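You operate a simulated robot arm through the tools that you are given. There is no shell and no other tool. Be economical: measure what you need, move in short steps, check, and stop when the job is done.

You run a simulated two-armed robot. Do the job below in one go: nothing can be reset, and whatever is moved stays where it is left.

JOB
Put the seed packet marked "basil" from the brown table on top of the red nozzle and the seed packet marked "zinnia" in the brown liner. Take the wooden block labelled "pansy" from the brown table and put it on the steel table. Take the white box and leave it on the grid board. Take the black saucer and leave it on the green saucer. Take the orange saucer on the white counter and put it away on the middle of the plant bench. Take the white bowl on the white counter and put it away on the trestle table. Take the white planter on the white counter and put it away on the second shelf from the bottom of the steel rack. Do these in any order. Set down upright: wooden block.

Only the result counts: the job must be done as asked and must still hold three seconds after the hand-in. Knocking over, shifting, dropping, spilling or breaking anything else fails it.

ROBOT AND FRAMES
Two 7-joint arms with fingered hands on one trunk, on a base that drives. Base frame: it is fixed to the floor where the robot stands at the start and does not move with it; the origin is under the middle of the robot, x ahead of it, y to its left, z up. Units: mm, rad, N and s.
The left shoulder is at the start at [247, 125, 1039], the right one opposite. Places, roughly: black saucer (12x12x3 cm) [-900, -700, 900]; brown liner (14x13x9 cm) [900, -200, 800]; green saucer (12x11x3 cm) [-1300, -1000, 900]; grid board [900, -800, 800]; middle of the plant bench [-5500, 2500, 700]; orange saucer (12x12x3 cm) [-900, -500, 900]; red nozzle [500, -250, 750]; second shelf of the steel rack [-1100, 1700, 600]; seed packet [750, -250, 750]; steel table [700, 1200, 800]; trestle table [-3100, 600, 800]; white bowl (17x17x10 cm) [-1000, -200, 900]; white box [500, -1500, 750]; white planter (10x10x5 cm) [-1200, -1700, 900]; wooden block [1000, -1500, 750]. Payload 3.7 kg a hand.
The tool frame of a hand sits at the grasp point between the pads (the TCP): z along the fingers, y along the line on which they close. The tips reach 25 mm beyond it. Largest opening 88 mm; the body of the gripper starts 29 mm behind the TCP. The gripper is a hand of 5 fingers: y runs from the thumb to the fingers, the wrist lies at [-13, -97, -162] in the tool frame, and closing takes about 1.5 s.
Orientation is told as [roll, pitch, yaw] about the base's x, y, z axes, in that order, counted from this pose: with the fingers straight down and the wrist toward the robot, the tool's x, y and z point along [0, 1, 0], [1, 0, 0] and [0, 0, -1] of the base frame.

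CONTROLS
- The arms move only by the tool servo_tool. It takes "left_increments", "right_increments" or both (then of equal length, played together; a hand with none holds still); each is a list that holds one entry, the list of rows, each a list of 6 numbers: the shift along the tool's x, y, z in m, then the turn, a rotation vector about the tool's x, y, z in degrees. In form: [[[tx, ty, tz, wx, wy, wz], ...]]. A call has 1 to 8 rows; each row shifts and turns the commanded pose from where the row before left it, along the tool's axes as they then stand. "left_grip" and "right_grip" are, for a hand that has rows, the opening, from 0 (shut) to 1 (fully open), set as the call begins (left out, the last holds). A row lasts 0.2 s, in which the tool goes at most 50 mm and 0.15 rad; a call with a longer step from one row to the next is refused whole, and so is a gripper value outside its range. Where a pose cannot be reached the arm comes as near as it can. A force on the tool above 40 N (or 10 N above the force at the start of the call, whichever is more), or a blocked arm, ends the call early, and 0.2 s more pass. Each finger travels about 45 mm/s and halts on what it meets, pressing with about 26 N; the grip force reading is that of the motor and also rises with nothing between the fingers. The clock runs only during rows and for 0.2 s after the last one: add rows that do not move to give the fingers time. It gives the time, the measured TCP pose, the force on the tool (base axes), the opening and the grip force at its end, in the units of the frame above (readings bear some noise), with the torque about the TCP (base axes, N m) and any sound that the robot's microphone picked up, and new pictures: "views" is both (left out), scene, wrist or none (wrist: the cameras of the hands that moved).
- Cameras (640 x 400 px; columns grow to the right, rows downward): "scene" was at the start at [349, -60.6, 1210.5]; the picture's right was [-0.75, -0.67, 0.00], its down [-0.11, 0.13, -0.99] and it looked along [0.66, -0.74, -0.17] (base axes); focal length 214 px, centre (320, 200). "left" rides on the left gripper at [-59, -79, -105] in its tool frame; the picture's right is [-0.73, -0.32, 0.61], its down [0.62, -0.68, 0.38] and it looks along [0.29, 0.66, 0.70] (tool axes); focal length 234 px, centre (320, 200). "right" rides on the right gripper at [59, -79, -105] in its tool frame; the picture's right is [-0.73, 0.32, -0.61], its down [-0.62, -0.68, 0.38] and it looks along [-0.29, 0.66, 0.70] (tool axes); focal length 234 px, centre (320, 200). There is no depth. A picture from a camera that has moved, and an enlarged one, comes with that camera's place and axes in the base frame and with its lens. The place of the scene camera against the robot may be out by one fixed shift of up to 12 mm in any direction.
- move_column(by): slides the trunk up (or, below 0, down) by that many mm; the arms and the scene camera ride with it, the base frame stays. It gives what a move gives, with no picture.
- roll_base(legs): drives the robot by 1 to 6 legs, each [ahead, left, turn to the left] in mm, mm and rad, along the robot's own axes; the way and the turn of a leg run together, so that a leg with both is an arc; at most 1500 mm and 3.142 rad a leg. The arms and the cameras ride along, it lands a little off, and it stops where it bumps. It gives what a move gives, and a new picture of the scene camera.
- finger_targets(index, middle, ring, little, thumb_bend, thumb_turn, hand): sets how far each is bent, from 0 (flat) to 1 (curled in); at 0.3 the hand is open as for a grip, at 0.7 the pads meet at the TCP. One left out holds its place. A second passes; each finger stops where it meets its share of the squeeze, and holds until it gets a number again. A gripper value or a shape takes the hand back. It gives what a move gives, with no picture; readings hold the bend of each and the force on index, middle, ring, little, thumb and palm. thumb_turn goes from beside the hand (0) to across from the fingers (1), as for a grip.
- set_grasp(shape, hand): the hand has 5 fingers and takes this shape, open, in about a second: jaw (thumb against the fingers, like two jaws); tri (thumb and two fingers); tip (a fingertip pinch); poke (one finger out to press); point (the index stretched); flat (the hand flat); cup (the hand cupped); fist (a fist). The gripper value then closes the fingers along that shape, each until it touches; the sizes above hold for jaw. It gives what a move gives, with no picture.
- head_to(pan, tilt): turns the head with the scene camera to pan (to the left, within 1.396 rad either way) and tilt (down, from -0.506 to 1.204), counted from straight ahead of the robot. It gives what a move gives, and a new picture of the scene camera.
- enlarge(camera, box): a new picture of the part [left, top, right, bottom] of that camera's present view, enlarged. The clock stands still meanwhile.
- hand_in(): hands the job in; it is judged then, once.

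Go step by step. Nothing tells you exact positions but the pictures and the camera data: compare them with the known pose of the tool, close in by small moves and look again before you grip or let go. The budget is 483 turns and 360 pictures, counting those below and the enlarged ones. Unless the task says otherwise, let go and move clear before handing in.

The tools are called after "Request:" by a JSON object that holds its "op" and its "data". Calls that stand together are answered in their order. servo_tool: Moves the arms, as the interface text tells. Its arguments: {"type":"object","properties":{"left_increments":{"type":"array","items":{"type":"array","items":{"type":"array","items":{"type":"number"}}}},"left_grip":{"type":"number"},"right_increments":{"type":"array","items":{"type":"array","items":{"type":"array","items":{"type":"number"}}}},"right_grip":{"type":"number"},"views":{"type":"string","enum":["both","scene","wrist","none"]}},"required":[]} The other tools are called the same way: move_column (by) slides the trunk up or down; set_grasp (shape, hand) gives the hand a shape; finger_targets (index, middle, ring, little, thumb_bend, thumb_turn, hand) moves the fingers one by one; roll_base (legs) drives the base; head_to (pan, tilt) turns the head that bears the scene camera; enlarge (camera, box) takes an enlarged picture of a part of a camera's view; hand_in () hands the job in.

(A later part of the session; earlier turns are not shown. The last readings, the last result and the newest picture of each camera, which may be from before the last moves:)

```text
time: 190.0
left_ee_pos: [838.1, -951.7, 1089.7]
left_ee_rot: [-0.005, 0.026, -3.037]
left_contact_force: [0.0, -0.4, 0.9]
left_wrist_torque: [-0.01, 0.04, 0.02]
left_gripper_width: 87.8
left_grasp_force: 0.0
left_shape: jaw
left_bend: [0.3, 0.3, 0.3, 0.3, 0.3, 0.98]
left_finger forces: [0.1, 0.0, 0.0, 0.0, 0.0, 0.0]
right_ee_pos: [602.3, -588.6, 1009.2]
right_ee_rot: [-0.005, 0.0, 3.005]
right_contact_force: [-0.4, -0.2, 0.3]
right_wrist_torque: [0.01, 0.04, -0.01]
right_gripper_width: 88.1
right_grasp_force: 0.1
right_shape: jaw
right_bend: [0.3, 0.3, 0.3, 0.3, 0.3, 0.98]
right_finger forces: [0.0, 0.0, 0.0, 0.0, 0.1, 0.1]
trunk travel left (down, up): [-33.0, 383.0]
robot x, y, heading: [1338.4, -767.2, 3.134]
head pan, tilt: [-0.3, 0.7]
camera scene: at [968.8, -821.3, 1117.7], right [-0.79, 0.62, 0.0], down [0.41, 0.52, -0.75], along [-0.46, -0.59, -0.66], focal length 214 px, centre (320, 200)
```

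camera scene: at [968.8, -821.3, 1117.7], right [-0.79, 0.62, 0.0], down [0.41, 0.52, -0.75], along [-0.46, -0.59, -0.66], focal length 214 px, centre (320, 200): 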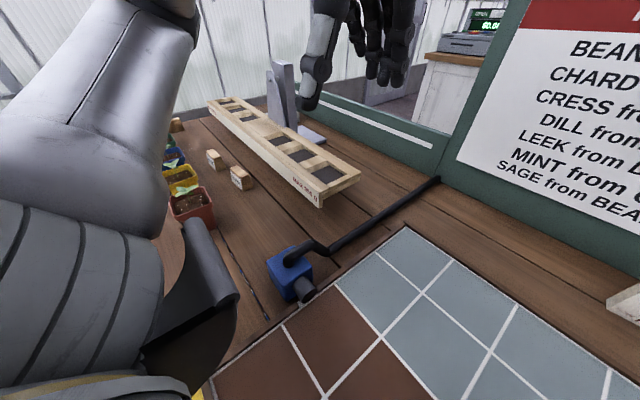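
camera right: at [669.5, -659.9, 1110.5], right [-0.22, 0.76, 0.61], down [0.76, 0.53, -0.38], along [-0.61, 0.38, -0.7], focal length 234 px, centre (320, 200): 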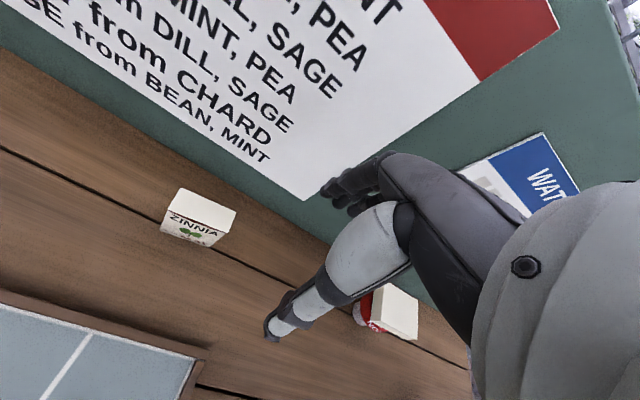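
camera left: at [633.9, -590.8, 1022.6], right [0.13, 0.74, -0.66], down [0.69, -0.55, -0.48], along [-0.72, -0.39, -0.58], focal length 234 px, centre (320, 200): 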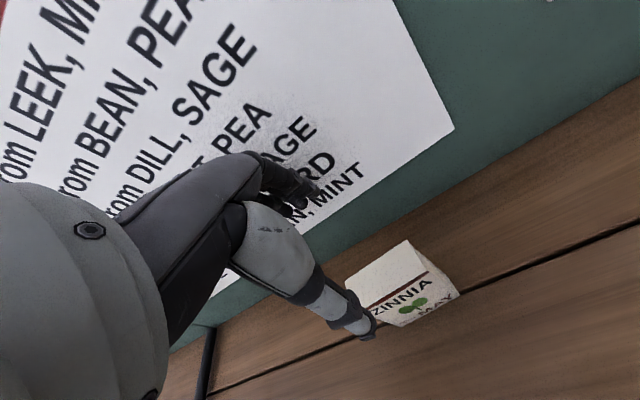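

Request:
{"op": "servo_tool", "data": {"right_increments": [[[0.0345, 0.0158, 0, 0, 0, 0], [0.0345, 0.0157, 0, 0, 0, 0], [0, 0, 0, 0, 0, -7], [0, 0, 0, 0, 0, -7], [0, 0, 0.04, 0, 0, 0], [0, 0, 0.04, 0, 0, 0], [0, 0, 0.03, 0, 0, 0]]], "views": "wrist"}}

```text
time: 191.6
left_ee_pos: [836.2, -952.4, 1089.1]
left_ee_rot: [-0.004, 0.025, -3.037]
left_contact_force: [0.0, 0.2, 0.4]
left_wrist_torque: [0.0, -0.02, -0.02]
left_gripper_width: 88.0
left_grasp_force: 0.0
left_shape: jaw
left_bend: [0.3, 0.3, 0.3, 0.3, 0.3, 0.98]
left_finger forces: [0.0, 0.0, 0.0, 0.0, 0.0, 0.0]
right_ee_pos: [557.9, -654.5, 897.3]
right_ee_rot: [-0.003, 0.003, -3.035]
right_contact_force: [0.2, 0.4, -0.7]
right_wrist_torque: [-0.03, -0.03, 0.05]
right_gripper_width: 87.8
right_grasp_force: 0.0
right_shape: jaw
right_bend: [0.3, 0.3, 0.3, 0.3, 0.3, 0.98]
right_finger forces: [0.1, 0.0, 0.0, 0.1, 0.0, 0.0]
trunk travel left (down, up): [-33.0, 383.0]
robot x, y, heading: [1337.4, -770.2, 3.138]
head pan, tilt: [-0.3, 0.7]
camera right: at [643.1, -704.5, 1000.8], right [-0.4, 0.68, 0.61], down [0.61, 0.69, -0.38], along [-0.68, 0.22, -0.7], focal length 234 px, centre (320, 200)
```

right: 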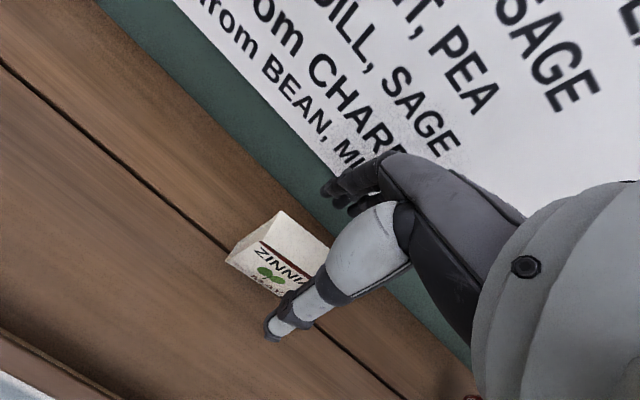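

Request:
{"op": "servo_tool", "data": {"right_increments": [[[-0.0016, -0.004, 0.01, 0, 0, 0], [0, 0, 0.015, 0, 0, 0], [0, 0, 0.016, 0, 0, 0], [0, 0, 0, 0, 0, 0]]], "views": "wrist"}}

```text
time: 192.6
left_ee_pos: [837.9, -953.2, 1090.3]
left_ee_rot: [-0.005, 0.025, -3.038]
left_contact_force: [-0.2, 0.2, 0.1]
left_wrist_torque: [-0.02, 0.03, 0.0]
left_gripper_width: 87.5
left_grasp_force: 0.0
left_shape: jaw
left_bend: [0.3, 0.3, 0.3, 0.3, 0.3, 0.98]
left_finger forces: [0.0, 0.0, 0.0, 0.1, 0.1, 0.1]
right_ee_pos: [563.6, -652.0, 854.7]
right_ee_rot: [-0.005, 0.0, -3.032]
right_contact_force: [-0.7, 0.7, -1.2]
right_wrist_torque: [0.03, -0.01, -0.02]
right_gripper_width: 88.0
right_grasp_force: 0.1
right_shape: jaw
right_bend: [0.3, 0.3, 0.3, 0.3, 0.3, 0.98]
right_finger forces: [0.0, 0.0, 0.0, 0.0, 0.1, 0.1]
trunk travel left (down, up): [-33.0, 383.0]
robot x, y, heading: [1337.6, -763.3, 3.139]
head pan, tilt: [-0.3, 0.7]
camera right: at [648.0, -703.0, 959.6], right [-0.4, 0.68, 0.61], down [0.61, 0.69, -0.38], along [-0.68, 0.22, -0.69], focal length 234 px, centre (320, 200)
```

right: 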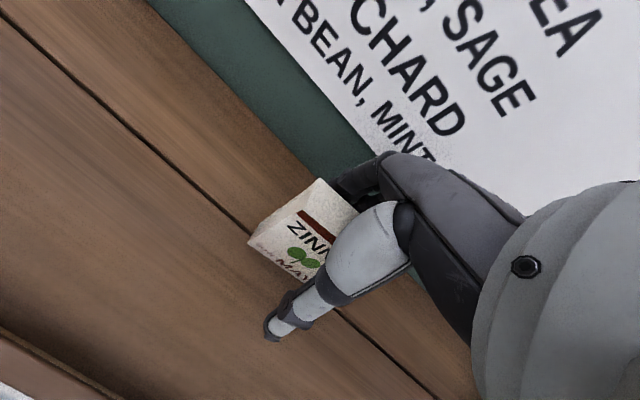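

Matches the basil grasp view. Closing and lifting.

Request:
{"op": "servo_tool", "data": {"right_increments": [[[0, 0, 0, 0, 0, 0], [0, 0, 0, 0, 0, 0], [0, 0, 0, 0, 0, 0], [0, 0, 0, 0, 0, 0], [0, 0, 0, 0, 0, 0], [0, 0, 0, 0, 0, 0], [0, 0, 0, 0, 0, 0]]], "right_grip": 0, "views": "none"}}

Request:
{"op": "servo_tool", "data": {"right_increments": [[[0, 0, -0.02, 0, 0, 0], [0, 0, -0.04, 0, 0, 0], [0, -0.02, -0.04, 0, 0, 0], [0, -0.03, -0.035, 0, 0, 0], [0, -0.03, -0.035, 0, 0, 0], [0, -0.045, 0, 0, 0, 0], [0, -0.045, 0, 0, 0, 0]]], "views": "wrist"}}

```text
time: 194.2
left_ee_pos: [836.8, -952.6, 1089.9]
left_ee_rot: [-0.004, 0.025, -3.037]
left_contact_force: [0.1, -1.0, -0.2]
left_wrist_torque: [0.01, -0.03, 0.0]
left_gripper_width: 87.8
left_grasp_force: 0.1
left_shape: jaw
left_bend: [0.3, 0.3, 0.3, 0.3, 0.3, 0.98]
left_finger forces: [0.0, 0.1, 0.0, 0.0, 0.0, 0.1]
right_ee_pos: [563.5, -651.7, 854.9]
right_ee_rot: [-0.004, -0.001, -3.033]
right_contact_force: [-0.5, 0.5, -0.3]
right_wrist_torque: [-0.04, 0.0, 0.01]
right_gripper_width: 20.7
right_grasp_force: 25.6
right_shape: jaw
right_bend: [0.73, 0.58, 0.58, 0.63, 0.75, 1.0]
right_finger forces: [14.2, 6.5, 2.8, 0.1, 23.4, 0.0]
trunk travel left (down, up): [-33.0, 383.0]
robot x, y, heading: [1336.4, -764.1, 3.134]
head pan, tilt: [-0.3, 0.7]
```

```text
time: 195.8
left_ee_pos: [837.4, -951.9, 1090.8]
left_ee_rot: [-0.004, 0.023, -3.035]
left_contact_force: [-0.1, -0.4, -0.5]
left_wrist_torque: [-0.02, -0.01, -0.01]
left_gripper_width: 87.8
left_grasp_force: 0.2
left_shape: jaw
left_bend: [0.3, 0.3, 0.3, 0.3, 0.3, 0.98]
left_finger forces: [0.0, 0.1, 0.0, 0.0, 0.0, 0.0]
right_ee_pos: [733.2, -638.3, 1026.4]
right_ee_rot: [-0.004, 0.001, -3.036]
right_contact_force: [0.7, -1.1, 1.0]
right_wrist_torque: [0.0, -0.01, 0.04]
right_gripper_width: 20.2
right_grasp_force: 26.1
right_shape: jaw
right_bend: [0.73, 0.58, 0.58, 0.63, 0.75, 1.0]
right_finger forces: [14.4, 6.3, 2.8, 0.0, 23.6, 0.0]
trunk travel left (down, up): [-33.0, 383.0]
robot x, y, heading: [1337.0, -765.6, 3.139]
head pan, tilt: [-0.3, 0.7]
camera right: at [817.1, -688.1, 1131.3], right [-0.4, 0.69, 0.61], down [0.61, 0.69, -0.38], along [-0.68, 0.22, -0.69], focal length 234 px, centre (320, 200)
```

right: 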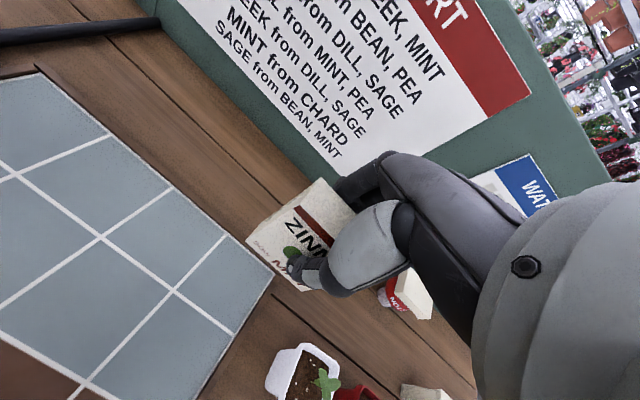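

Request:
{"op": "roll_base", "data": {"legs": [[-80, 0, 0], [0, -415, 0]]}}

Request:
{"op": "servo_tool", "data": {"left_increments": [[[0, -0.03, 0, 0, 0, 0], [0, -0.03, 0, 0, 0, 0], [0, -0.03, 0, 0, 0, 0]]], "views": "both"}}

```text
time: 200.6
left_ee_pos: [918.5, -541.9, 1089.7]
left_ee_rot: [-0.003, 0.023, -3.033]
left_contact_force: [-0.2, 0.2, 0.4]
left_wrist_torque: [-0.01, 0.01, 0.01]
left_gripper_width: 87.7
left_grasp_force: 0.0
left_shape: jaw
left_bend: [0.3, 0.3, 0.3, 0.3, 0.3, 0.98]
left_finger forces: [0.0, 0.0, 0.0, 0.1, 0.1, 0.0]
right_ee_pos: [811.5, -227.0, 1026.3]
right_ee_rot: [-0.005, 0.0, -3.031]
right_contact_force: [-0.3, -0.5, 0.2]
right_wrist_torque: [-0.02, -0.02, 0.0]
right_gripper_width: 20.3
right_grasp_force: 26.2
right_shape: jaw
right_bend: [0.73, 0.58, 0.58, 0.63, 0.75, 1.0]
right_finger forces: [14.3, 6.3, 2.8, 0.1, 23.6, 0.1]
trunk travel left (down, up): [-33.0, 383.0]
robot x, y, heading: [1417.1, -349.9, 3.139]
head pan, tilt: [-0.3, 0.7]
camera scene: at [1049.0, -410.5, 1119.7], right [-0.79, 0.62, 0.0], down [0.4, 0.5, -0.77], along [-0.47, -0.6, -0.64], focal length 214 px, centre (320, 200)
```

scene: 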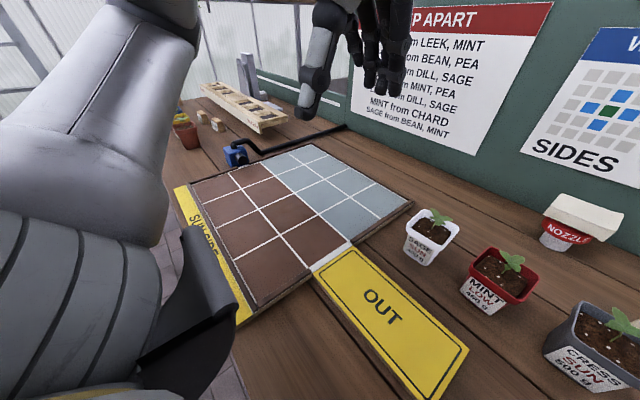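

```text
time: 201.4
left_ee_pos: [954.2, -540.1, 1072.5]
left_ee_rot: [-0.01, 0.027, -3.037]
left_contact_force: [0.3, 0.9, 0.6]
left_wrist_torque: [0.0, -0.01, 0.0]
left_gripper_width: 87.8
left_grasp_force: 0.1
left_shape: jaw
left_bend: [0.3, 0.3, 0.3, 0.3, 0.3, 0.98]
left_finger forces: [0.0, 0.1, 0.1, 0.0, 0.1, 0.1]
left hand out of reach, approached as far as the arm can: row 1, 2, 3
right_ee_pos: [811.8, -226.2, 1026.0]
right_ee_rot: [-0.006, 0.001, -3.033]
right_contact_force: [-0.4, 0.1, -1.0]
right_wrist_torque: [0.0, -0.03, 0.0]
right_gripper_width: 20.2
right_grasp_force: 25.9
right_shape: jaw
right_bend: [0.73, 0.58, 0.58, 0.63, 0.75, 1.0]
right_finger forces: [14.2, 6.4, 2.8, 0.1, 23.6, 0.0]
trunk travel left (down, up): [-33.0, 383.0]
robot x, y, heading: [1415.8, -354.6, 3.138]
head pan, tilt: [-0.3, 0.7]
camera scene: at [1049.1, -410.6, 1119.8], right [-0.79, 0.62, 0.0], down [0.4, 0.5, -0.77], along [-0.47, -0.6, -0.64], focal length 214 px, centre (320, 200)
camera left: at [1023.5, -474.0, 1181.2], right [0.26, 0.76, -0.59], down [0.75, -0.54, -0.37], along [-0.61, -0.35, -0.72], focal length 234 px, centre (320, 200)
```

scene: 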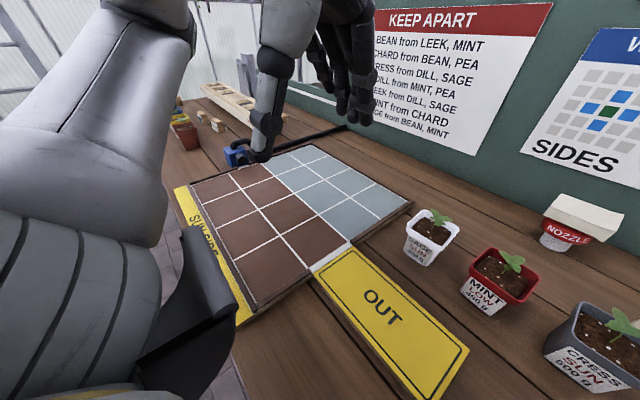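
left: 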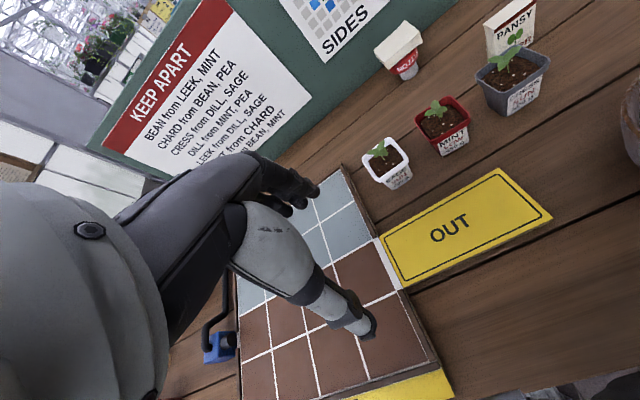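

Request:
{"op": "servo_tool", "data": {"right_increments": [[[0.004, -0.0375, 0, 0, 0, 0], [0.004, -0.0375, 0, 0, 0, 0], [0.003, -0.0375, 0, 0, 0, 0]]], "views": "wrist"}}

```text
time: 201.7
left_ee_pos: [954.9, -540.9, 1072.4]
left_ee_rot: [-0.008, 0.026, -3.037]
left_contact_force: [0.4, 0.0, 0.1]
left_wrist_torque: [0.02, 0.02, 0.01]
left_gripper_width: 87.7
left_grasp_force: 0.0
left_shape: jaw
left_bend: [0.3, 0.3, 0.3, 0.3, 0.3, 0.98]
left_finger forces: [0.1, 0.0, 0.0, 0.0, 0.0, 0.1]
right_ee_pos: [824.4, -222.6, 1025.0]
right_ee_rot: [0.001, 0.006, -3.06]
right_contact_force: [-1.2, 3.6, -0.2]
right_wrist_torque: [-0.43, -0.18, 0.27]
right_gripper_width: 20.4
right_grasp_force: 26.6
right_shape: jaw
right_bend: [0.73, 0.58, 0.58, 0.63, 0.75, 1.0]
right_finger forces: [14.4, 6.4, 2.8, 0.0, 23.5, 0.0]
trunk travel left (down, up): [-33.0, 383.0]
robot x, y, heading: [1417.2, -351.8, 3.142]
head pan, tilt: [-0.3, 0.7]
stopped in row 1 (right hand): the force on the tool passed its limit at 85 N (the readings are from after the stop); the commanded pose is now the measured one
camera right: at [907.2, -274.1, 1131.2], right [-0.38, 0.7, 0.6], down [0.63, 0.68, -0.38], along [-0.67, 0.23, -0.7], focal length 234 px, centre (320, 200)
```

right: 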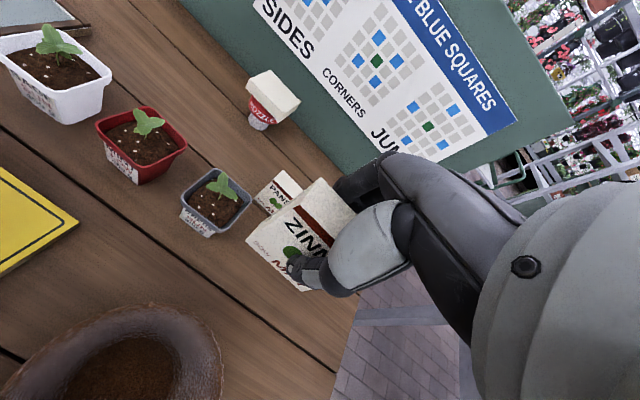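

The waist has twisted and the arms crowd the body. I'll move the left hand forward to untwist.

Request:
{"op": "servo_tool", "data": {"left_increments": [[[0, 0.035, 0, 0, 0, 0], [0, 0.04, -0.01, 0, 0, 0], [0, 0.04, -0.01, 0, 0, 0], [0, 0.04, 0, 0, 0, 0], [0, 0.04, 0, 0, 0, 0]]], "views": "none"}}

Request:
{"op": "head_to", "data": {"pan": -0.2, "tilt": 0.7}}

```text
time: 202.4
left_ee_pos: [877.3, -548.8, 1079.4]
left_ee_rot: [-0.011, 0.025, -3.035]
left_contact_force: [0.5, 0.0, 0.3]
left_wrist_torque: [-0.01, 0.01, 0.02]
left_gripper_width: 87.8
left_grasp_force: 0.0
left_shape: jaw
left_bend: [0.3, 0.3, 0.3, 0.3, 0.3, 0.98]
left_finger forces: [0.0, 0.0, 0.0, 0.0, 0.0, 0.1]
right_ee_pos: [823.2, -220.7, 1026.5]
right_ee_rot: [0.005, 0.01, -3.066]
right_contact_force: [-0.7, -0.5, -0.2]
right_wrist_torque: [0.01, 0.01, 0.0]
right_gripper_width: 20.2
right_grasp_force: 26.1
right_shape: jaw
right_bend: [0.73, 0.58, 0.58, 0.63, 0.75, 1.0]
right_finger forces: [14.4, 6.4, 2.8, 0.1, 23.5, 0.1]
trunk travel left (down, up): [-33.0, 383.0]
robot x, y, heading: [1416.0, -352.0, 3.143]
head pan, tilt: [-0.3, 0.7]
stopped in row 3 (right hand): the force on the tool passed its limit at 44 N (the readings are from after the stop); the commanded pose is now the measured one
```

```text
time: 203.0
left_ee_pos: [880.1, -548.7, 1080.7]
left_ee_rot: [-0.013, 0.028, -3.037]
left_contact_force: [-0.2, 0.4, -0.1]
left_wrist_torque: [0.0, 0.0, 0.04]
left_gripper_width: 87.8
left_grasp_force: 0.2
left_shape: jaw
left_bend: [0.3, 0.3, 0.3, 0.3, 0.3, 0.98]
left_finger forces: [0.0, 0.0, 0.1, 0.0, 0.0, 0.1]
right_ee_pos: [823.1, -221.2, 1025.7]
right_ee_rot: [0.003, 0.008, -3.064]
right_contact_force: [-2.6, 2.5, -1.4]
right_wrist_torque: [-0.24, -0.03, 0.21]
right_gripper_width: 20.3
right_grasp_force: 26.5
right_shape: jaw
right_bend: [0.73, 0.58, 0.58, 0.63, 0.75, 1.0]
right_finger forces: [14.3, 6.4, 2.8, 0.0, 23.5, 0.0]
trunk travel left (down, up): [-33.0, 383.0]
robot x, y, heading: [1417.9, -354.0, 3.14]
head pan, tilt: [-0.201, 0.7]
camera scene: at [1045.0, -410.8, 1126.1], right [-0.76, 0.64, 0.0], down [0.38, 0.45, -0.81], along [-0.52, -0.62, -0.58], focal length 214 px, centre (320, 200)
```

scene: 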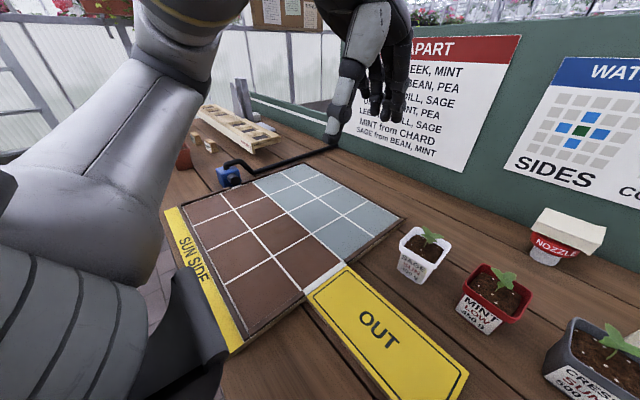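

Request:
{"op": "servo_tool", "data": {"right_increments": [[[-0.02, 0.03, 0, 0, 0, 0], [-0.03, 0.03, 0, 0, 0, 0], [-0.03, 0.03, 0, 0, 0, 0], [-0.03, 0.02, 0, 0, 0, 0]]], "left_increments": [[[0, 0.03, 0, 0, 0, 0], [0, 0.03, 0, 0, 0, 0], [0, 0.03, 0, 0, 0, 0], [0, 0.02, 0, 0, 0, 0]]], "views": "none"}}

Request:
{"op": "head_to", "data": {"pan": -0.3, "tilt": 0.7}}

```text
time: 204.0
left_ee_pos: [768.3, -560.2, 1079.1]
left_ee_rot: [-0.009, 0.029, -3.036]
left_contact_force: [-0.2, 0.3, -0.5]
left_wrist_torque: [-0.02, 0.0, -0.01]
left_gripper_width: 87.9
left_grasp_force: 0.0
left_shape: jaw
left_bend: [0.3, 0.3, 0.3, 0.3, 0.3, 0.98]
left_finger forces: [0.1, 0.0, 0.0, 0.0, 0.0, 0.0]
right_ee_pos: [706.4, -120.1, 1027.3]
right_ee_rot: [0.006, 0.006, -3.064]
right_contact_force: [0.4, 0.6, -0.8]
right_wrist_torque: [0.0, -0.02, -0.02]
right_gripper_width: 20.5
right_grasp_force: 25.7
right_shape: jaw
right_bend: [0.73, 0.58, 0.58, 0.63, 0.75, 1.0]
right_finger forces: [14.3, 6.4, 2.8, 0.0, 23.5, 0.0]
trunk travel left (down, up): [-33.0, 383.0]
robot x, y, heading: [1418.5, -349.5, 3.145]
head pan, tilt: [-0.201, 0.7]
```

```text
time: 204.7
left_ee_pos: [769.0, -560.2, 1079.0]
left_ee_rot: [-0.009, 0.025, -3.037]
left_contact_force: [-0.4, 0.4, 0.1]
left_wrist_torque: [0.03, 0.0, 0.0]
left_gripper_width: 87.6
left_grasp_force: 0.1
left_shape: jaw
left_bend: [0.3, 0.3, 0.3, 0.3, 0.3, 0.98]
left_finger forces: [0.1, 0.1, 0.1, 0.1, 0.1, 0.0]
right_ee_pos: [708.3, -122.5, 1028.6]
right_ee_rot: [0.005, 0.007, -3.065]
right_contact_force: [0.2, -0.3, -0.2]
right_wrist_torque: [-0.01, 0.0, 0.04]
right_gripper_width: 20.5
right_grasp_force: 26.2
right_shape: jaw
right_bend: [0.73, 0.58, 0.58, 0.63, 0.75, 1.0]
right_finger forces: [14.3, 6.4, 2.9, 0.0, 23.4, 0.1]
trunk travel left (down, up): [-33.0, 383.0]
robot x, y, heading: [1415.9, -350.1, 3.144]
head pan, tilt: [-0.3, 0.7]
camera scene: at [1034.6, -402.0, 1129.1], right [-0.66, 0.75, 0.0], down [0.42, 0.37, -0.83], along [-0.63, -0.55, -0.56], focal length 214 px, centre (320, 200)
```

scene: 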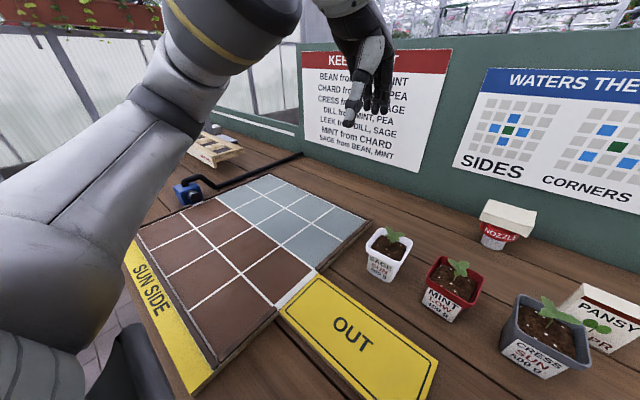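

Request:
{"op": "servo_tool", "data": {"right_increments": [[[-0.02, -0.025, 0, 0, 0, 0], [-0.02, -0.03, 0, 0, 0, 0], [-0.02, -0.03, 0, 0, 0, 0], [-0.01, -0.03, 0, 0, 0, 0], [0, -0.03, 0, 0, 0, 0], [0, -0.03, 0, 0, 0, 0]]], "left_increments": [[[0, 0.03, 0, 0, 0, 0], [0, 0.03, 0, 0, 0, 0], [0, 0.03, 0, 0, 0, 0], [0, 0.03, 0, 0, 0, 0], [0, 0.03, 0, 0, 0, 0], [0, 0.0, 0, 0, 0, 0]]], "views": "scene"}}

```text
time: 206.1
left_ee_pos: [620.5, -574.8, 1072.4]
left_ee_rot: [-0.009, 0.029, -3.037]
left_contact_force: [-0.3, 0.0, -0.2]
left_wrist_torque: [-0.01, 0.01, 0.02]
left_gripper_width: 87.7
left_grasp_force: 0.0
left_shape: jaw
left_bend: [0.3, 0.3, 0.3, 0.3, 0.3, 0.98]
left_finger forces: [0.0, 0.1, 0.1, 0.0, 0.1, 0.0]
right_ee_pos: [875.1, -36.3, 1028.7]
right_ee_rot: [0.004, 0.008, -3.065]
right_contact_force: [-0.3, 0.5, -0.2]
right_wrist_torque: [0.0, -0.03, -0.01]
right_gripper_width: 20.6
right_grasp_force: 25.9
right_shape: jaw
right_bend: [0.73, 0.58, 0.59, 0.63, 0.75, 1.0]
right_finger forces: [14.5, 6.4, 2.8, 0.0, 23.5, 0.0]
trunk travel left (down, up): [-33.0, 383.0]
robot x, y, heading: [1418.0, -353.1, 3.139]
head pan, tilt: [-0.3, 0.7]
camera scene: at [1028.0, -393.5, 1129.0], right [-0.56, 0.83, 0.0], down [0.46, 0.31, -0.83], along [-0.69, -0.47, -0.56], focal length 214 px, centre (320, 200)
```

scene: 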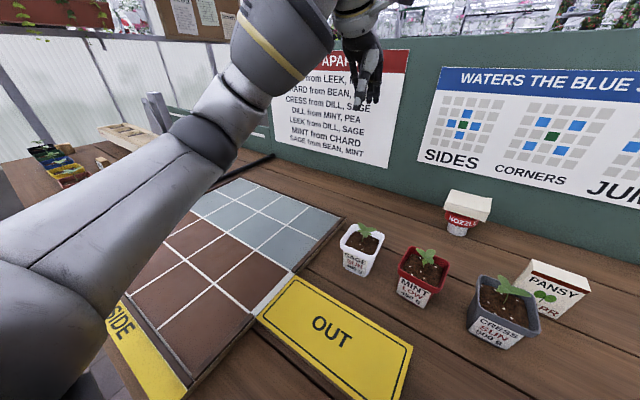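

Request:
{"op": "move_column", "data": {"by": 80}}

Request:
{"op": "servo_tool", "data": {"right_increments": [[[0, -0.03, 0, 0, 0, 0], [0, -0.03, 0, 0, 0, 0], [0, -0.03, 0, 0, 0, 0], [0, -0.03, 0, 0, 0, 0]]], "views": "scene"}}

```text
time: 207.3
left_ee_pos: [617.9, -575.5, 1151.1]
left_ee_rot: [-0.008, 0.032, -3.037]
left_contact_force: [-0.6, -0.3, -0.6]
left_wrist_torque: [0.02, -0.03, -0.01]
left_gripper_width: 88.0
left_grasp_force: 0.1
left_shape: jaw
left_bend: [0.3, 0.3, 0.3, 0.3, 0.3, 0.98]
left_finger forces: [0.0, 0.0, 0.0, 0.0, 0.0, 0.0]
right_ee_pos: [871.9, -36.8, 1101.9]
right_ee_rot: [0.006, 0.011, -3.063]
right_contact_force: [-0.5, -0.4, 0.3]
right_wrist_torque: [-0.04, 0.02, 0.0]
right_gripper_width: 20.3
right_grasp_force: 26.2
right_shape: jaw
right_bend: [0.73, 0.58, 0.59, 0.63, 0.75, 1.0]
right_finger forces: [14.5, 6.3, 2.8, 0.1, 23.5, 0.1]
trunk travel left (down, up): [-113.0, 303.0]
robot x, y, heading: [1417.0, -351.3, 3.142]
head pan, tilt: [-0.3, 0.7]
```

```text
time: 208.3
left_ee_pos: [621.0, -576.2, 1155.1]
left_ee_rot: [-0.011, 0.024, -3.038]
left_contact_force: [-0.3, 0.3, 1.1]
left_wrist_torque: [0.01, 0.0, 0.05]
left_gripper_width: 87.9
left_grasp_force: 0.0
left_shape: jaw
left_bend: [0.3, 0.3, 0.3, 0.3, 0.3, 0.98]
left_finger forces: [0.1, 0.0, 0.0, 0.0, 0.1, 0.0]
right_ee_pos: [996.4, -25.2, 1107.5]
right_ee_rot: [0.004, 0.008, -3.066]
right_contact_force: [-0.2, 0.1, 0.2]
right_wrist_torque: [0.01, 0.01, -0.03]
right_gripper_width: 20.3
right_grasp_force: 25.6
right_shape: jaw
right_bend: [0.73, 0.58, 0.59, 0.63, 0.75, 1.0]
right_finger forces: [14.6, 6.3, 2.8, 0.0, 23.6, 0.1]
trunk travel left (down, up): [-113.0, 303.0]
robot x, y, heading: [1416.9, -349.8, 3.137]
head pan, tilt: [-0.3, 0.7]
camera scene: at [1090.4, -318.6, 1214.6], right [0.3, 0.95, 0.0], down [0.61, -0.19, -0.77], along [-0.73, 0.23, -0.64], focal length 214 px, centre (320, 200)
```

scene: 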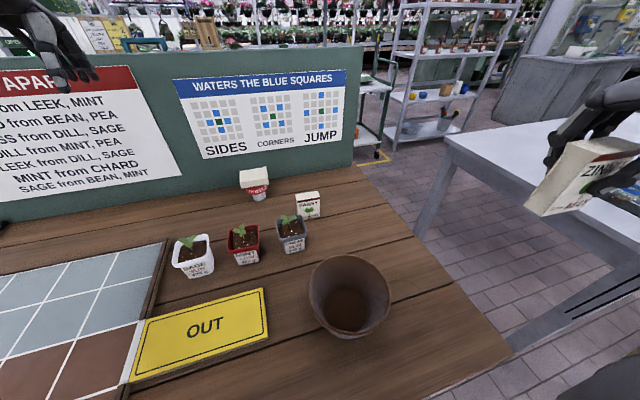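

Waist is straight again. Now bringing zinnia over the liner at about (941,-229).

Request:
{"op": "servo_tool", "data": {"right_increments": [[[0.0396, 0.0124, 0, 0, 0, 0], [0.0396, 0.0124, 0.02, 0, 0, 0], [0.0396, 0.0124, 0.02, 0, 0, 0], [0.0396, 0.0124, 0.025, 0, 0, 0], [0.0396, 0.0124, 0.025, 0, 0, 0], [0, 0, 0.02, 0, 0, 0]]], "views": "both"}}

```text
time: 209.7
left_ee_pos: [619.9, -574.5, 1154.0]
left_ee_rot: [-0.01, 0.027, -3.036]
left_contact_force: [-0.4, 0.5, 0.1]
left_wrist_torque: [0.04, -0.03, -0.02]
left_gripper_width: 87.8
left_grasp_force: 0.1
left_shape: jaw
left_bend: [0.3, 0.3, 0.3, 0.3, 0.3, 0.98]
left_finger forces: [0.0, 0.0, 0.0, 0.0, 0.0, 0.0]
right_ee_pos: [891.9, -216.7, 1052.5]
right_ee_rot: [0.006, 0.009, -3.064]
right_contact_force: [0.4, 0.1, -1.3]
right_wrist_torque: [-0.03, 0.0, 0.01]
right_gripper_width: 20.4
right_grasp_force: 26.2
right_shape: jaw
right_bend: [0.73, 0.58, 0.59, 0.63, 0.75, 1.0]
right_finger forces: [14.6, 6.2, 2.7, 0.0, 23.5, 0.0]
right hand out of reach, approached as far as the arm can: row 1, 2, 3, 4, 5, 6
trunk travel left (down, up): [-113.0, 303.0]
robot x, y, heading: [1417.5, -355.1, 3.144]
head pan, tilt: [-0.3, 0.7]
camera scene: at [1089.3, -318.1, 1214.1], right [0.3, 0.95, 0.0], down [0.61, -0.19, -0.76], along [-0.73, 0.23, -0.64], focal length 214 px, centre (320, 200)
camera right: at [973.5, -269.4, 1158.2], right [-0.38, 0.7, 0.6], down [0.64, 0.67, -0.38], along [-0.67, 0.24, -0.7], focal length 234 px, centre (320, 200)
```

scene: 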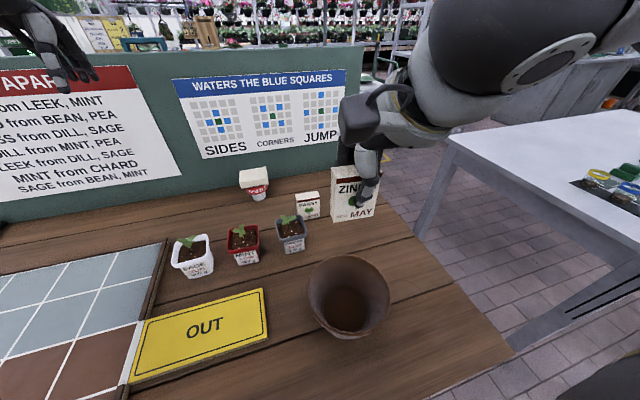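
right: 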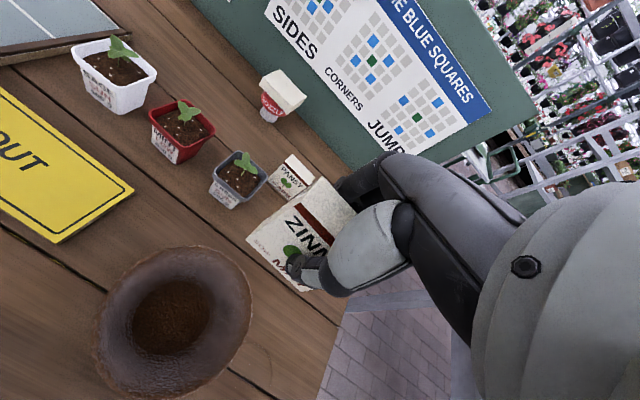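

Request:
{"op": "roll_base", "data": {"legs": [[-180, 0, 0]]}}

Request:
{"op": "servo_tool", "data": {"right_increments": [[[0.001, 0.04, 0.01, 0, 0, 0], [0.001, 0.04, 0.02, 0, 0, 0], [0.001, 0.03, 0.03, 0, 0, 0]]], "views": "both"}}

```text
time: 211.2
left_ee_pos: [797.1, -576.1, 1155.3]
left_ee_rot: [-0.008, 0.027, -3.036]
left_contact_force: [1.1, -0.2, 0.7]
left_wrist_torque: [-0.01, -0.02, 0.02]
left_gripper_width: 87.9
left_grasp_force: 0.1
left_shape: jaw
left_bend: [0.3, 0.3, 0.3, 0.3, 0.3, 0.98]
left_finger forces: [0.0, 0.2, 0.0, 0.0, 0.0, 0.0]
right_ee_pos: [1068.4, -216.8, 1053.7]
right_ee_rot: [0.006, 0.01, -3.065]
right_contact_force: [-0.1, -0.6, -0.3]
right_wrist_torque: [-0.01, 0.07, 0.03]
right_gripper_width: 20.2
right_grasp_force: 25.5
right_shape: jaw
right_bend: [0.73, 0.58, 0.59, 0.63, 0.75, 1.0]
right_finger forces: [14.7, 6.2, 2.8, 0.1, 23.6, 0.0]
trunk travel left (down, up): [-113.0, 303.0]
robot x, y, heading: [1595.8, -352.7, 3.139]
head pan, tilt: [-0.3, 0.7]
camera scene: at [1266.4, -319.0, 1214.3], right [0.3, 0.95, 0.0], down [0.61, -0.19, -0.77], along [-0.73, 0.23, -0.64], focal length 214 px, centre (320, 200)
```

scene: 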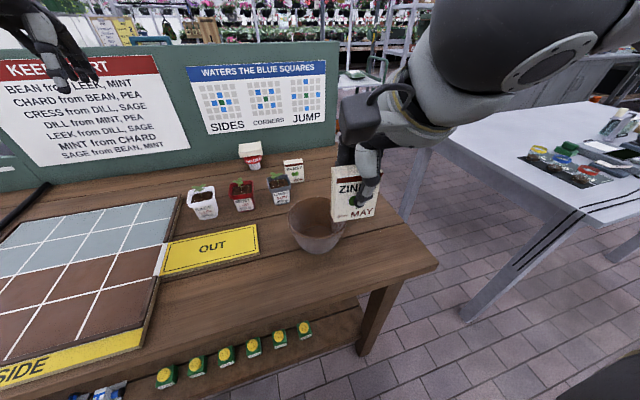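

```text
time: 212.0
left_ee_pos: [795.1, -575.5, 1151.8]
left_ee_rot: [-0.01, 0.031, -3.037]
left_contact_force: [-1.0, 0.8, -0.8]
left_wrist_torque: [0.01, -0.01, 0.0]
left_gripper_width: 87.8
left_grasp_force: 0.0
left_shape: jaw
left_bend: [0.3, 0.3, 0.3, 0.3, 0.3, 0.98]
left_finger forces: [0.0, 0.0, 0.0, 0.0, 0.0, 0.0]
right_ee_pos: [953.5, -228.1, 989.1]
right_ee_rot: [0.006, 0.011, -3.066]
right_contact_force: [0.1, -0.6, -0.3]
right_wrist_torque: [-0.02, -0.02, -0.03]
right_gripper_width: 20.7
right_grasp_force: 26.6
right_shape: jaw
right_bend: [0.73, 0.58, 0.59, 0.63, 0.75, 1.0]
right_finger forces: [14.6, 6.2, 2.6, 0.0, 23.6, 0.1]
trunk travel left (down, up): [-113.0, 303.0]
robot x, y, heading: [1593.4, -355.6, 3.142]
head pan, tilt: [-0.3, 0.7]
camera scene: at [1264.4, -319.1, 1213.5], right [0.3, 0.95, 0.0], down [0.62, -0.19, -0.76], along [-0.73, 0.23, -0.65], focal length 214 px, centre (320, 200)
camera right: at [1035.1, -281.0, 1095.1], right [-0.38, 0.7, 0.6], down [0.64, 0.67, -0.38], along [-0.67, 0.24, -0.7], focal length 234 px, centre (320, 200)
```

scene: 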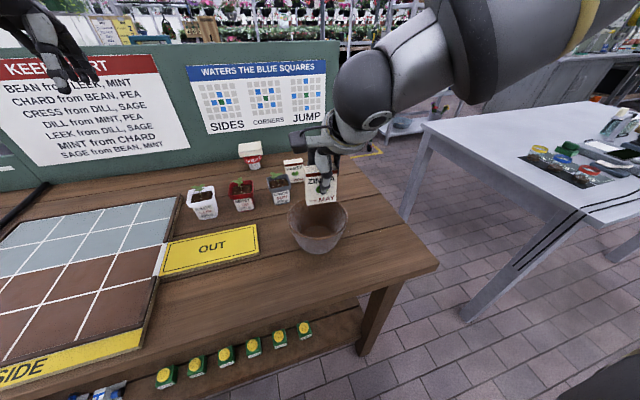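
right: 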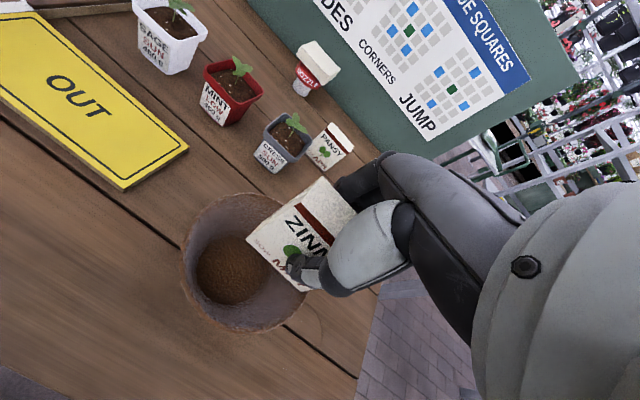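

Request:
{"op": "servo_tool", "data": {"right_increments": [[[0.0052, -0.003, 0.03, 0, 0, 0], [0, 0, 0.03, 0, 0, 0], [0, 0, 0.025, 0, 0, 0], [0, 0, 0.01, 0, 0, 0], [0, 0, 0.008, 0, 0, 0]]], "views": "both"}}

Request:
{"op": "enlarge", "data": {"camera": "scene", "box": [260, 150, 400, 270]}}

```text
time: 213.2
left_ee_pos: [796.3, -575.7, 1153.7]
left_ee_rot: [-0.012, 0.025, -3.038]
left_contact_force: [-0.5, 0.0, -0.2]
left_wrist_torque: [-0.02, 0.0, -0.03]
left_gripper_width: 88.2
left_grasp_force: 0.0
left_shape: jaw
left_bend: [0.3, 0.3, 0.3, 0.3, 0.3, 0.98]
left_finger forces: [0.1, 0.0, 0.0, 0.0, 0.1, 0.0]
right_ee_pos: [963.0, -233.9, 889.2]
right_ee_rot: [0.004, 0.01, -3.064]
right_contact_force: [0.4, -0.8, 0.7]
right_wrist_torque: [-0.01, 0.01, 0.02]
right_gripper_width: 20.5
right_grasp_force: 25.9
right_shape: jaw
right_bend: [0.73, 0.58, 0.59, 0.63, 0.75, 1.0]
right_finger forces: [14.6, 6.2, 2.8, 0.0, 23.6, 0.0]
trunk travel left (down, up): [-113.0, 303.0]
robot x, y, heading: [1593.1, -354.7, 3.142]
head pan, tilt: [-0.3, 0.7]
camera scene: at [1265.8, -319.0, 1214.1], right [0.3, 0.95, 0.0], down [0.62, -0.19, -0.76], along [-0.73, 0.23, -0.64], focal length 214 px, centre (320, 200)
camera right: at [1045.3, -286.9, 994.2], right [-0.38, 0.7, 0.6], down [0.63, 0.67, -0.38], along [-0.67, 0.24, -0.7], focal length 234 px, centre (320, 200)
```

scene: 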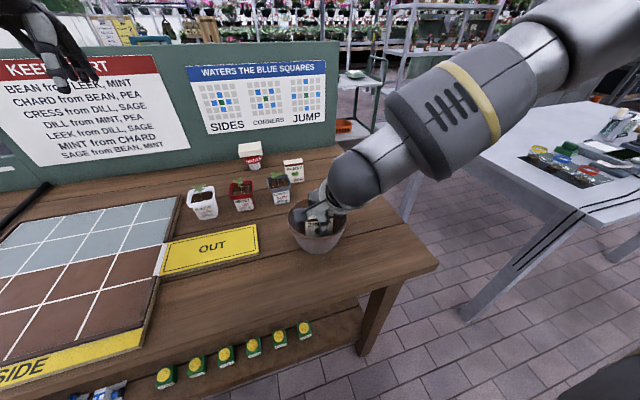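
right: 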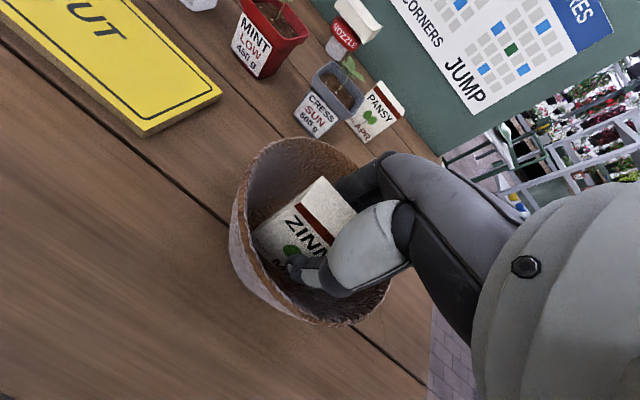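

```text
3.33 times, centred on (330, 210) of scene
camera zoom: at [1265.8, -319.0, 1214.1], right [0.3, 0.95, 0.0], down [0.62, -0.19, -0.76], along [-0.73, 0.23, -0.64], focal length 715 px, centre (287, 167)
```

zoom: 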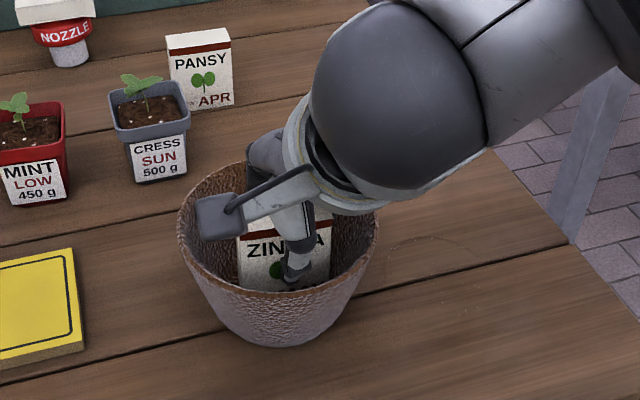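

Request:
{"op": "servo_tool", "data": {"right_increments": [[[0, 0.007, 0.006, 0, 0, 0], [0, 0, 0.006, 0, 0, 0], [0, 0, 0.004, 0, 0, 0]]], "views": "wrist"}}

```text
time: 214.0
left_ee_pos: [795.9, -574.7, 1154.8]
left_ee_rot: [-0.01, 0.026, -3.037]
left_contact_force: [0.9, -0.2, 0.0]
left_wrist_torque: [0.0, 0.0, -0.02]
left_gripper_width: 87.9
left_grasp_force: 0.1
left_shape: jaw
left_bend: [0.3, 0.3, 0.3, 0.3, 0.3, 0.98]
left_finger forces: [0.1, 0.1, 0.0, 0.1, 0.0, 0.0]
right_ee_pos: [956.2, -234.4, 873.5]
right_ee_rot: [0.006, 0.008, -3.065]
right_contact_force: [-0.2, 0.4, 0.2]
right_wrist_torque: [-0.02, 0.02, 0.01]
right_gripper_width: 20.3
right_grasp_force: 25.4
right_shape: jaw
right_bend: [0.73, 0.58, 0.59, 0.63, 0.75, 1.0]
right_finger forces: [14.7, 6.2, 2.6, 0.0, 23.4, 0.1]
trunk travel left (down, up): [-113.0, 303.0]
robot x, y, heading: [1593.9, -355.6, 3.139]
head pan, tilt: [-0.3, 0.7]
camera right: at [1038.6, -288.3, 978.3], right [-0.38, 0.7, 0.6], down [0.63, 0.67, -0.38], along [-0.67, 0.24, -0.7], focal length 234 px, centre (320, 200)
```

right: 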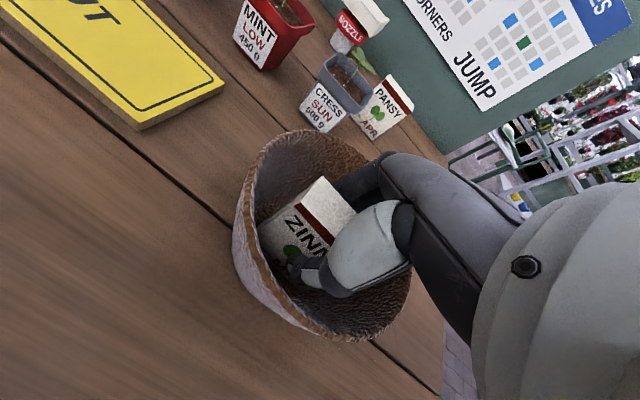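

Packet is about 6 mm above the liner floor. Release with a modest opening and withdraw upwards.

Request:
{"op": "servo_tool", "data": {"right_increments": [[[0, 0, 0, 0, 0, 0], [0, 0, 0, 0, 0, 0], [0, 0, 0, 0, 0, 0], [0, 0, 0, 0, 0, 0], [0, 0, 0, 0, 0, 0]]], "right_grip": 0.5, "views": "wrist"}}

Request:
{"op": "servo_tool", "data": {"right_increments": [[[0, 0, -0.02, 0, 0, 0], [0, 0, -0.04, 0, 0, 0], [0, 0, -0.04, 0, 0, 0], [0, 0, -0.04, 0, 0, 0], [0, 0, -0.04, 0, 0, 0]]], "views": "both"}}

```text
time: 215.2
left_ee_pos: [797.3, -575.4, 1153.6]
left_ee_rot: [-0.011, 0.028, -3.038]
left_contact_force: [-0.8, -0.3, 0.3]
left_wrist_torque: [-0.01, 0.0, -0.01]
left_gripper_width: 87.8
left_grasp_force: 0.0
left_shape: jaw
left_bend: [0.3, 0.3, 0.3, 0.3, 0.3, 0.98]
left_finger forces: [0.0, 0.0, 0.0, 0.0, 0.0, 0.1]
right_ee_pos: [955.6, -236.7, 872.7]
right_ee_rot: [0.006, 0.008, -3.065]
right_contact_force: [-0.3, 0.2, 0.6]
right_wrist_torque: [-0.01, 0.01, 0.02]
right_gripper_width: 43.0
right_grasp_force: 0.1
right_shape: jaw
right_bend: [0.74, 0.45, 0.41, 0.41, 0.7, 1.0]
right_finger forces: [0.0, 0.0, 0.0, 0.0, 0.3, 0.1]
trunk travel left (down, up): [-113.0, 303.0]
robot x, y, heading: [1596.1, -351.0, 3.136]
head pan, tilt: [-0.3, 0.7]
camera right: at [1038.6, -288.2, 978.5], right [-0.38, 0.7, 0.6], down [0.64, 0.67, -0.38], along [-0.67, 0.24, -0.7], focal length 234 px, centre (320, 200)
```

right: 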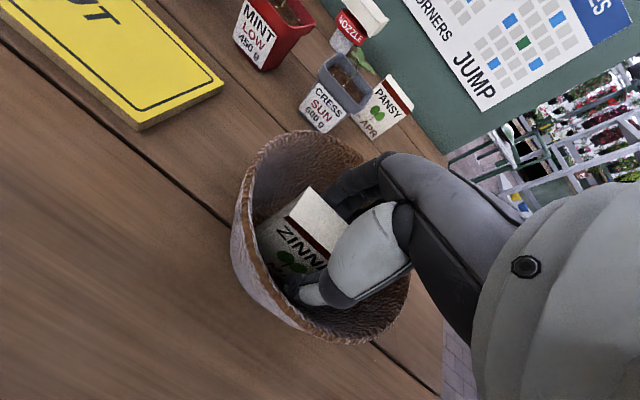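

```text
time: 216.4
left_ee_pos: [796.9, -575.3, 1154.6]
left_ee_rot: [-0.01, 0.024, -3.037]
left_contact_force: [0.9, 0.5, 1.1]
left_wrist_torque: [0.0, 0.0, 0.01]
left_gripper_width: 88.0
left_grasp_force: 0.1
left_shape: jaw
left_bend: [0.3, 0.3, 0.3, 0.3, 0.3, 0.98]
left_finger forces: [0.0, 0.0, 0.1, 0.1, 0.1, 0.1]
right_ee_pos: [956.5, -235.1, 1057.0]
right_ee_rot: [0.006, 0.006, -3.065]
right_contact_force: [0.6, -0.2, 0.5]
right_wrist_torque: [0.0, 0.02, 0.01]
right_gripper_width: 44.0
right_grasp_force: 0.1
right_shape: jaw
right_bend: [0.74, 0.45, 0.41, 0.41, 0.7, 1.0]
right_finger forces: [0.0, 0.0, 0.1, 0.0, 0.0, 0.0]
trunk travel left (down, up): [-113.0, 303.0]
robot x, y, heading: [1590.8, -356.0, 3.145]
head pan, tilt: [-0.3, 0.7]
camera scene: at [1267.1, -319.2, 1214.6], right [0.3, 0.95, 0.0], down [0.61, -0.19, -0.77], along [-0.73, 0.23, -0.64], focal length 214 px, centre (320, 200)
camera right: at [1039.1, -289.1, 1162.1], right [-0.38, 0.7, 0.6], down [0.63, 0.67, -0.38], along [-0.67, 0.24, -0.7], focal length 234 px, centre (320, 200)
```

scene: 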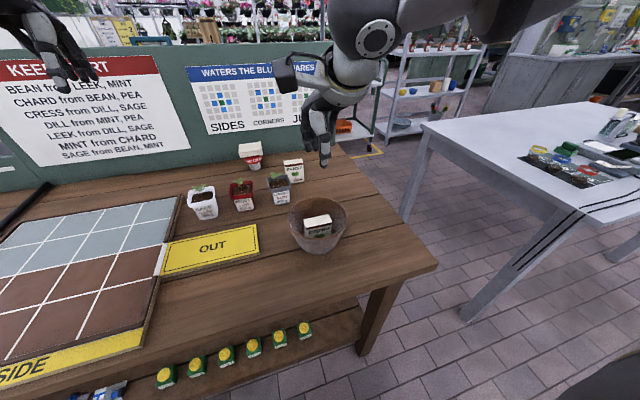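
right: 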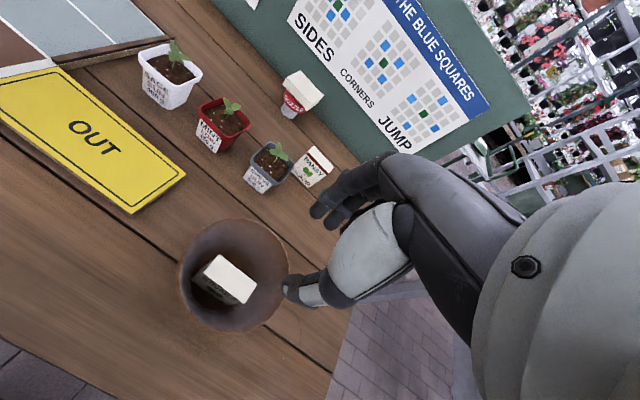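

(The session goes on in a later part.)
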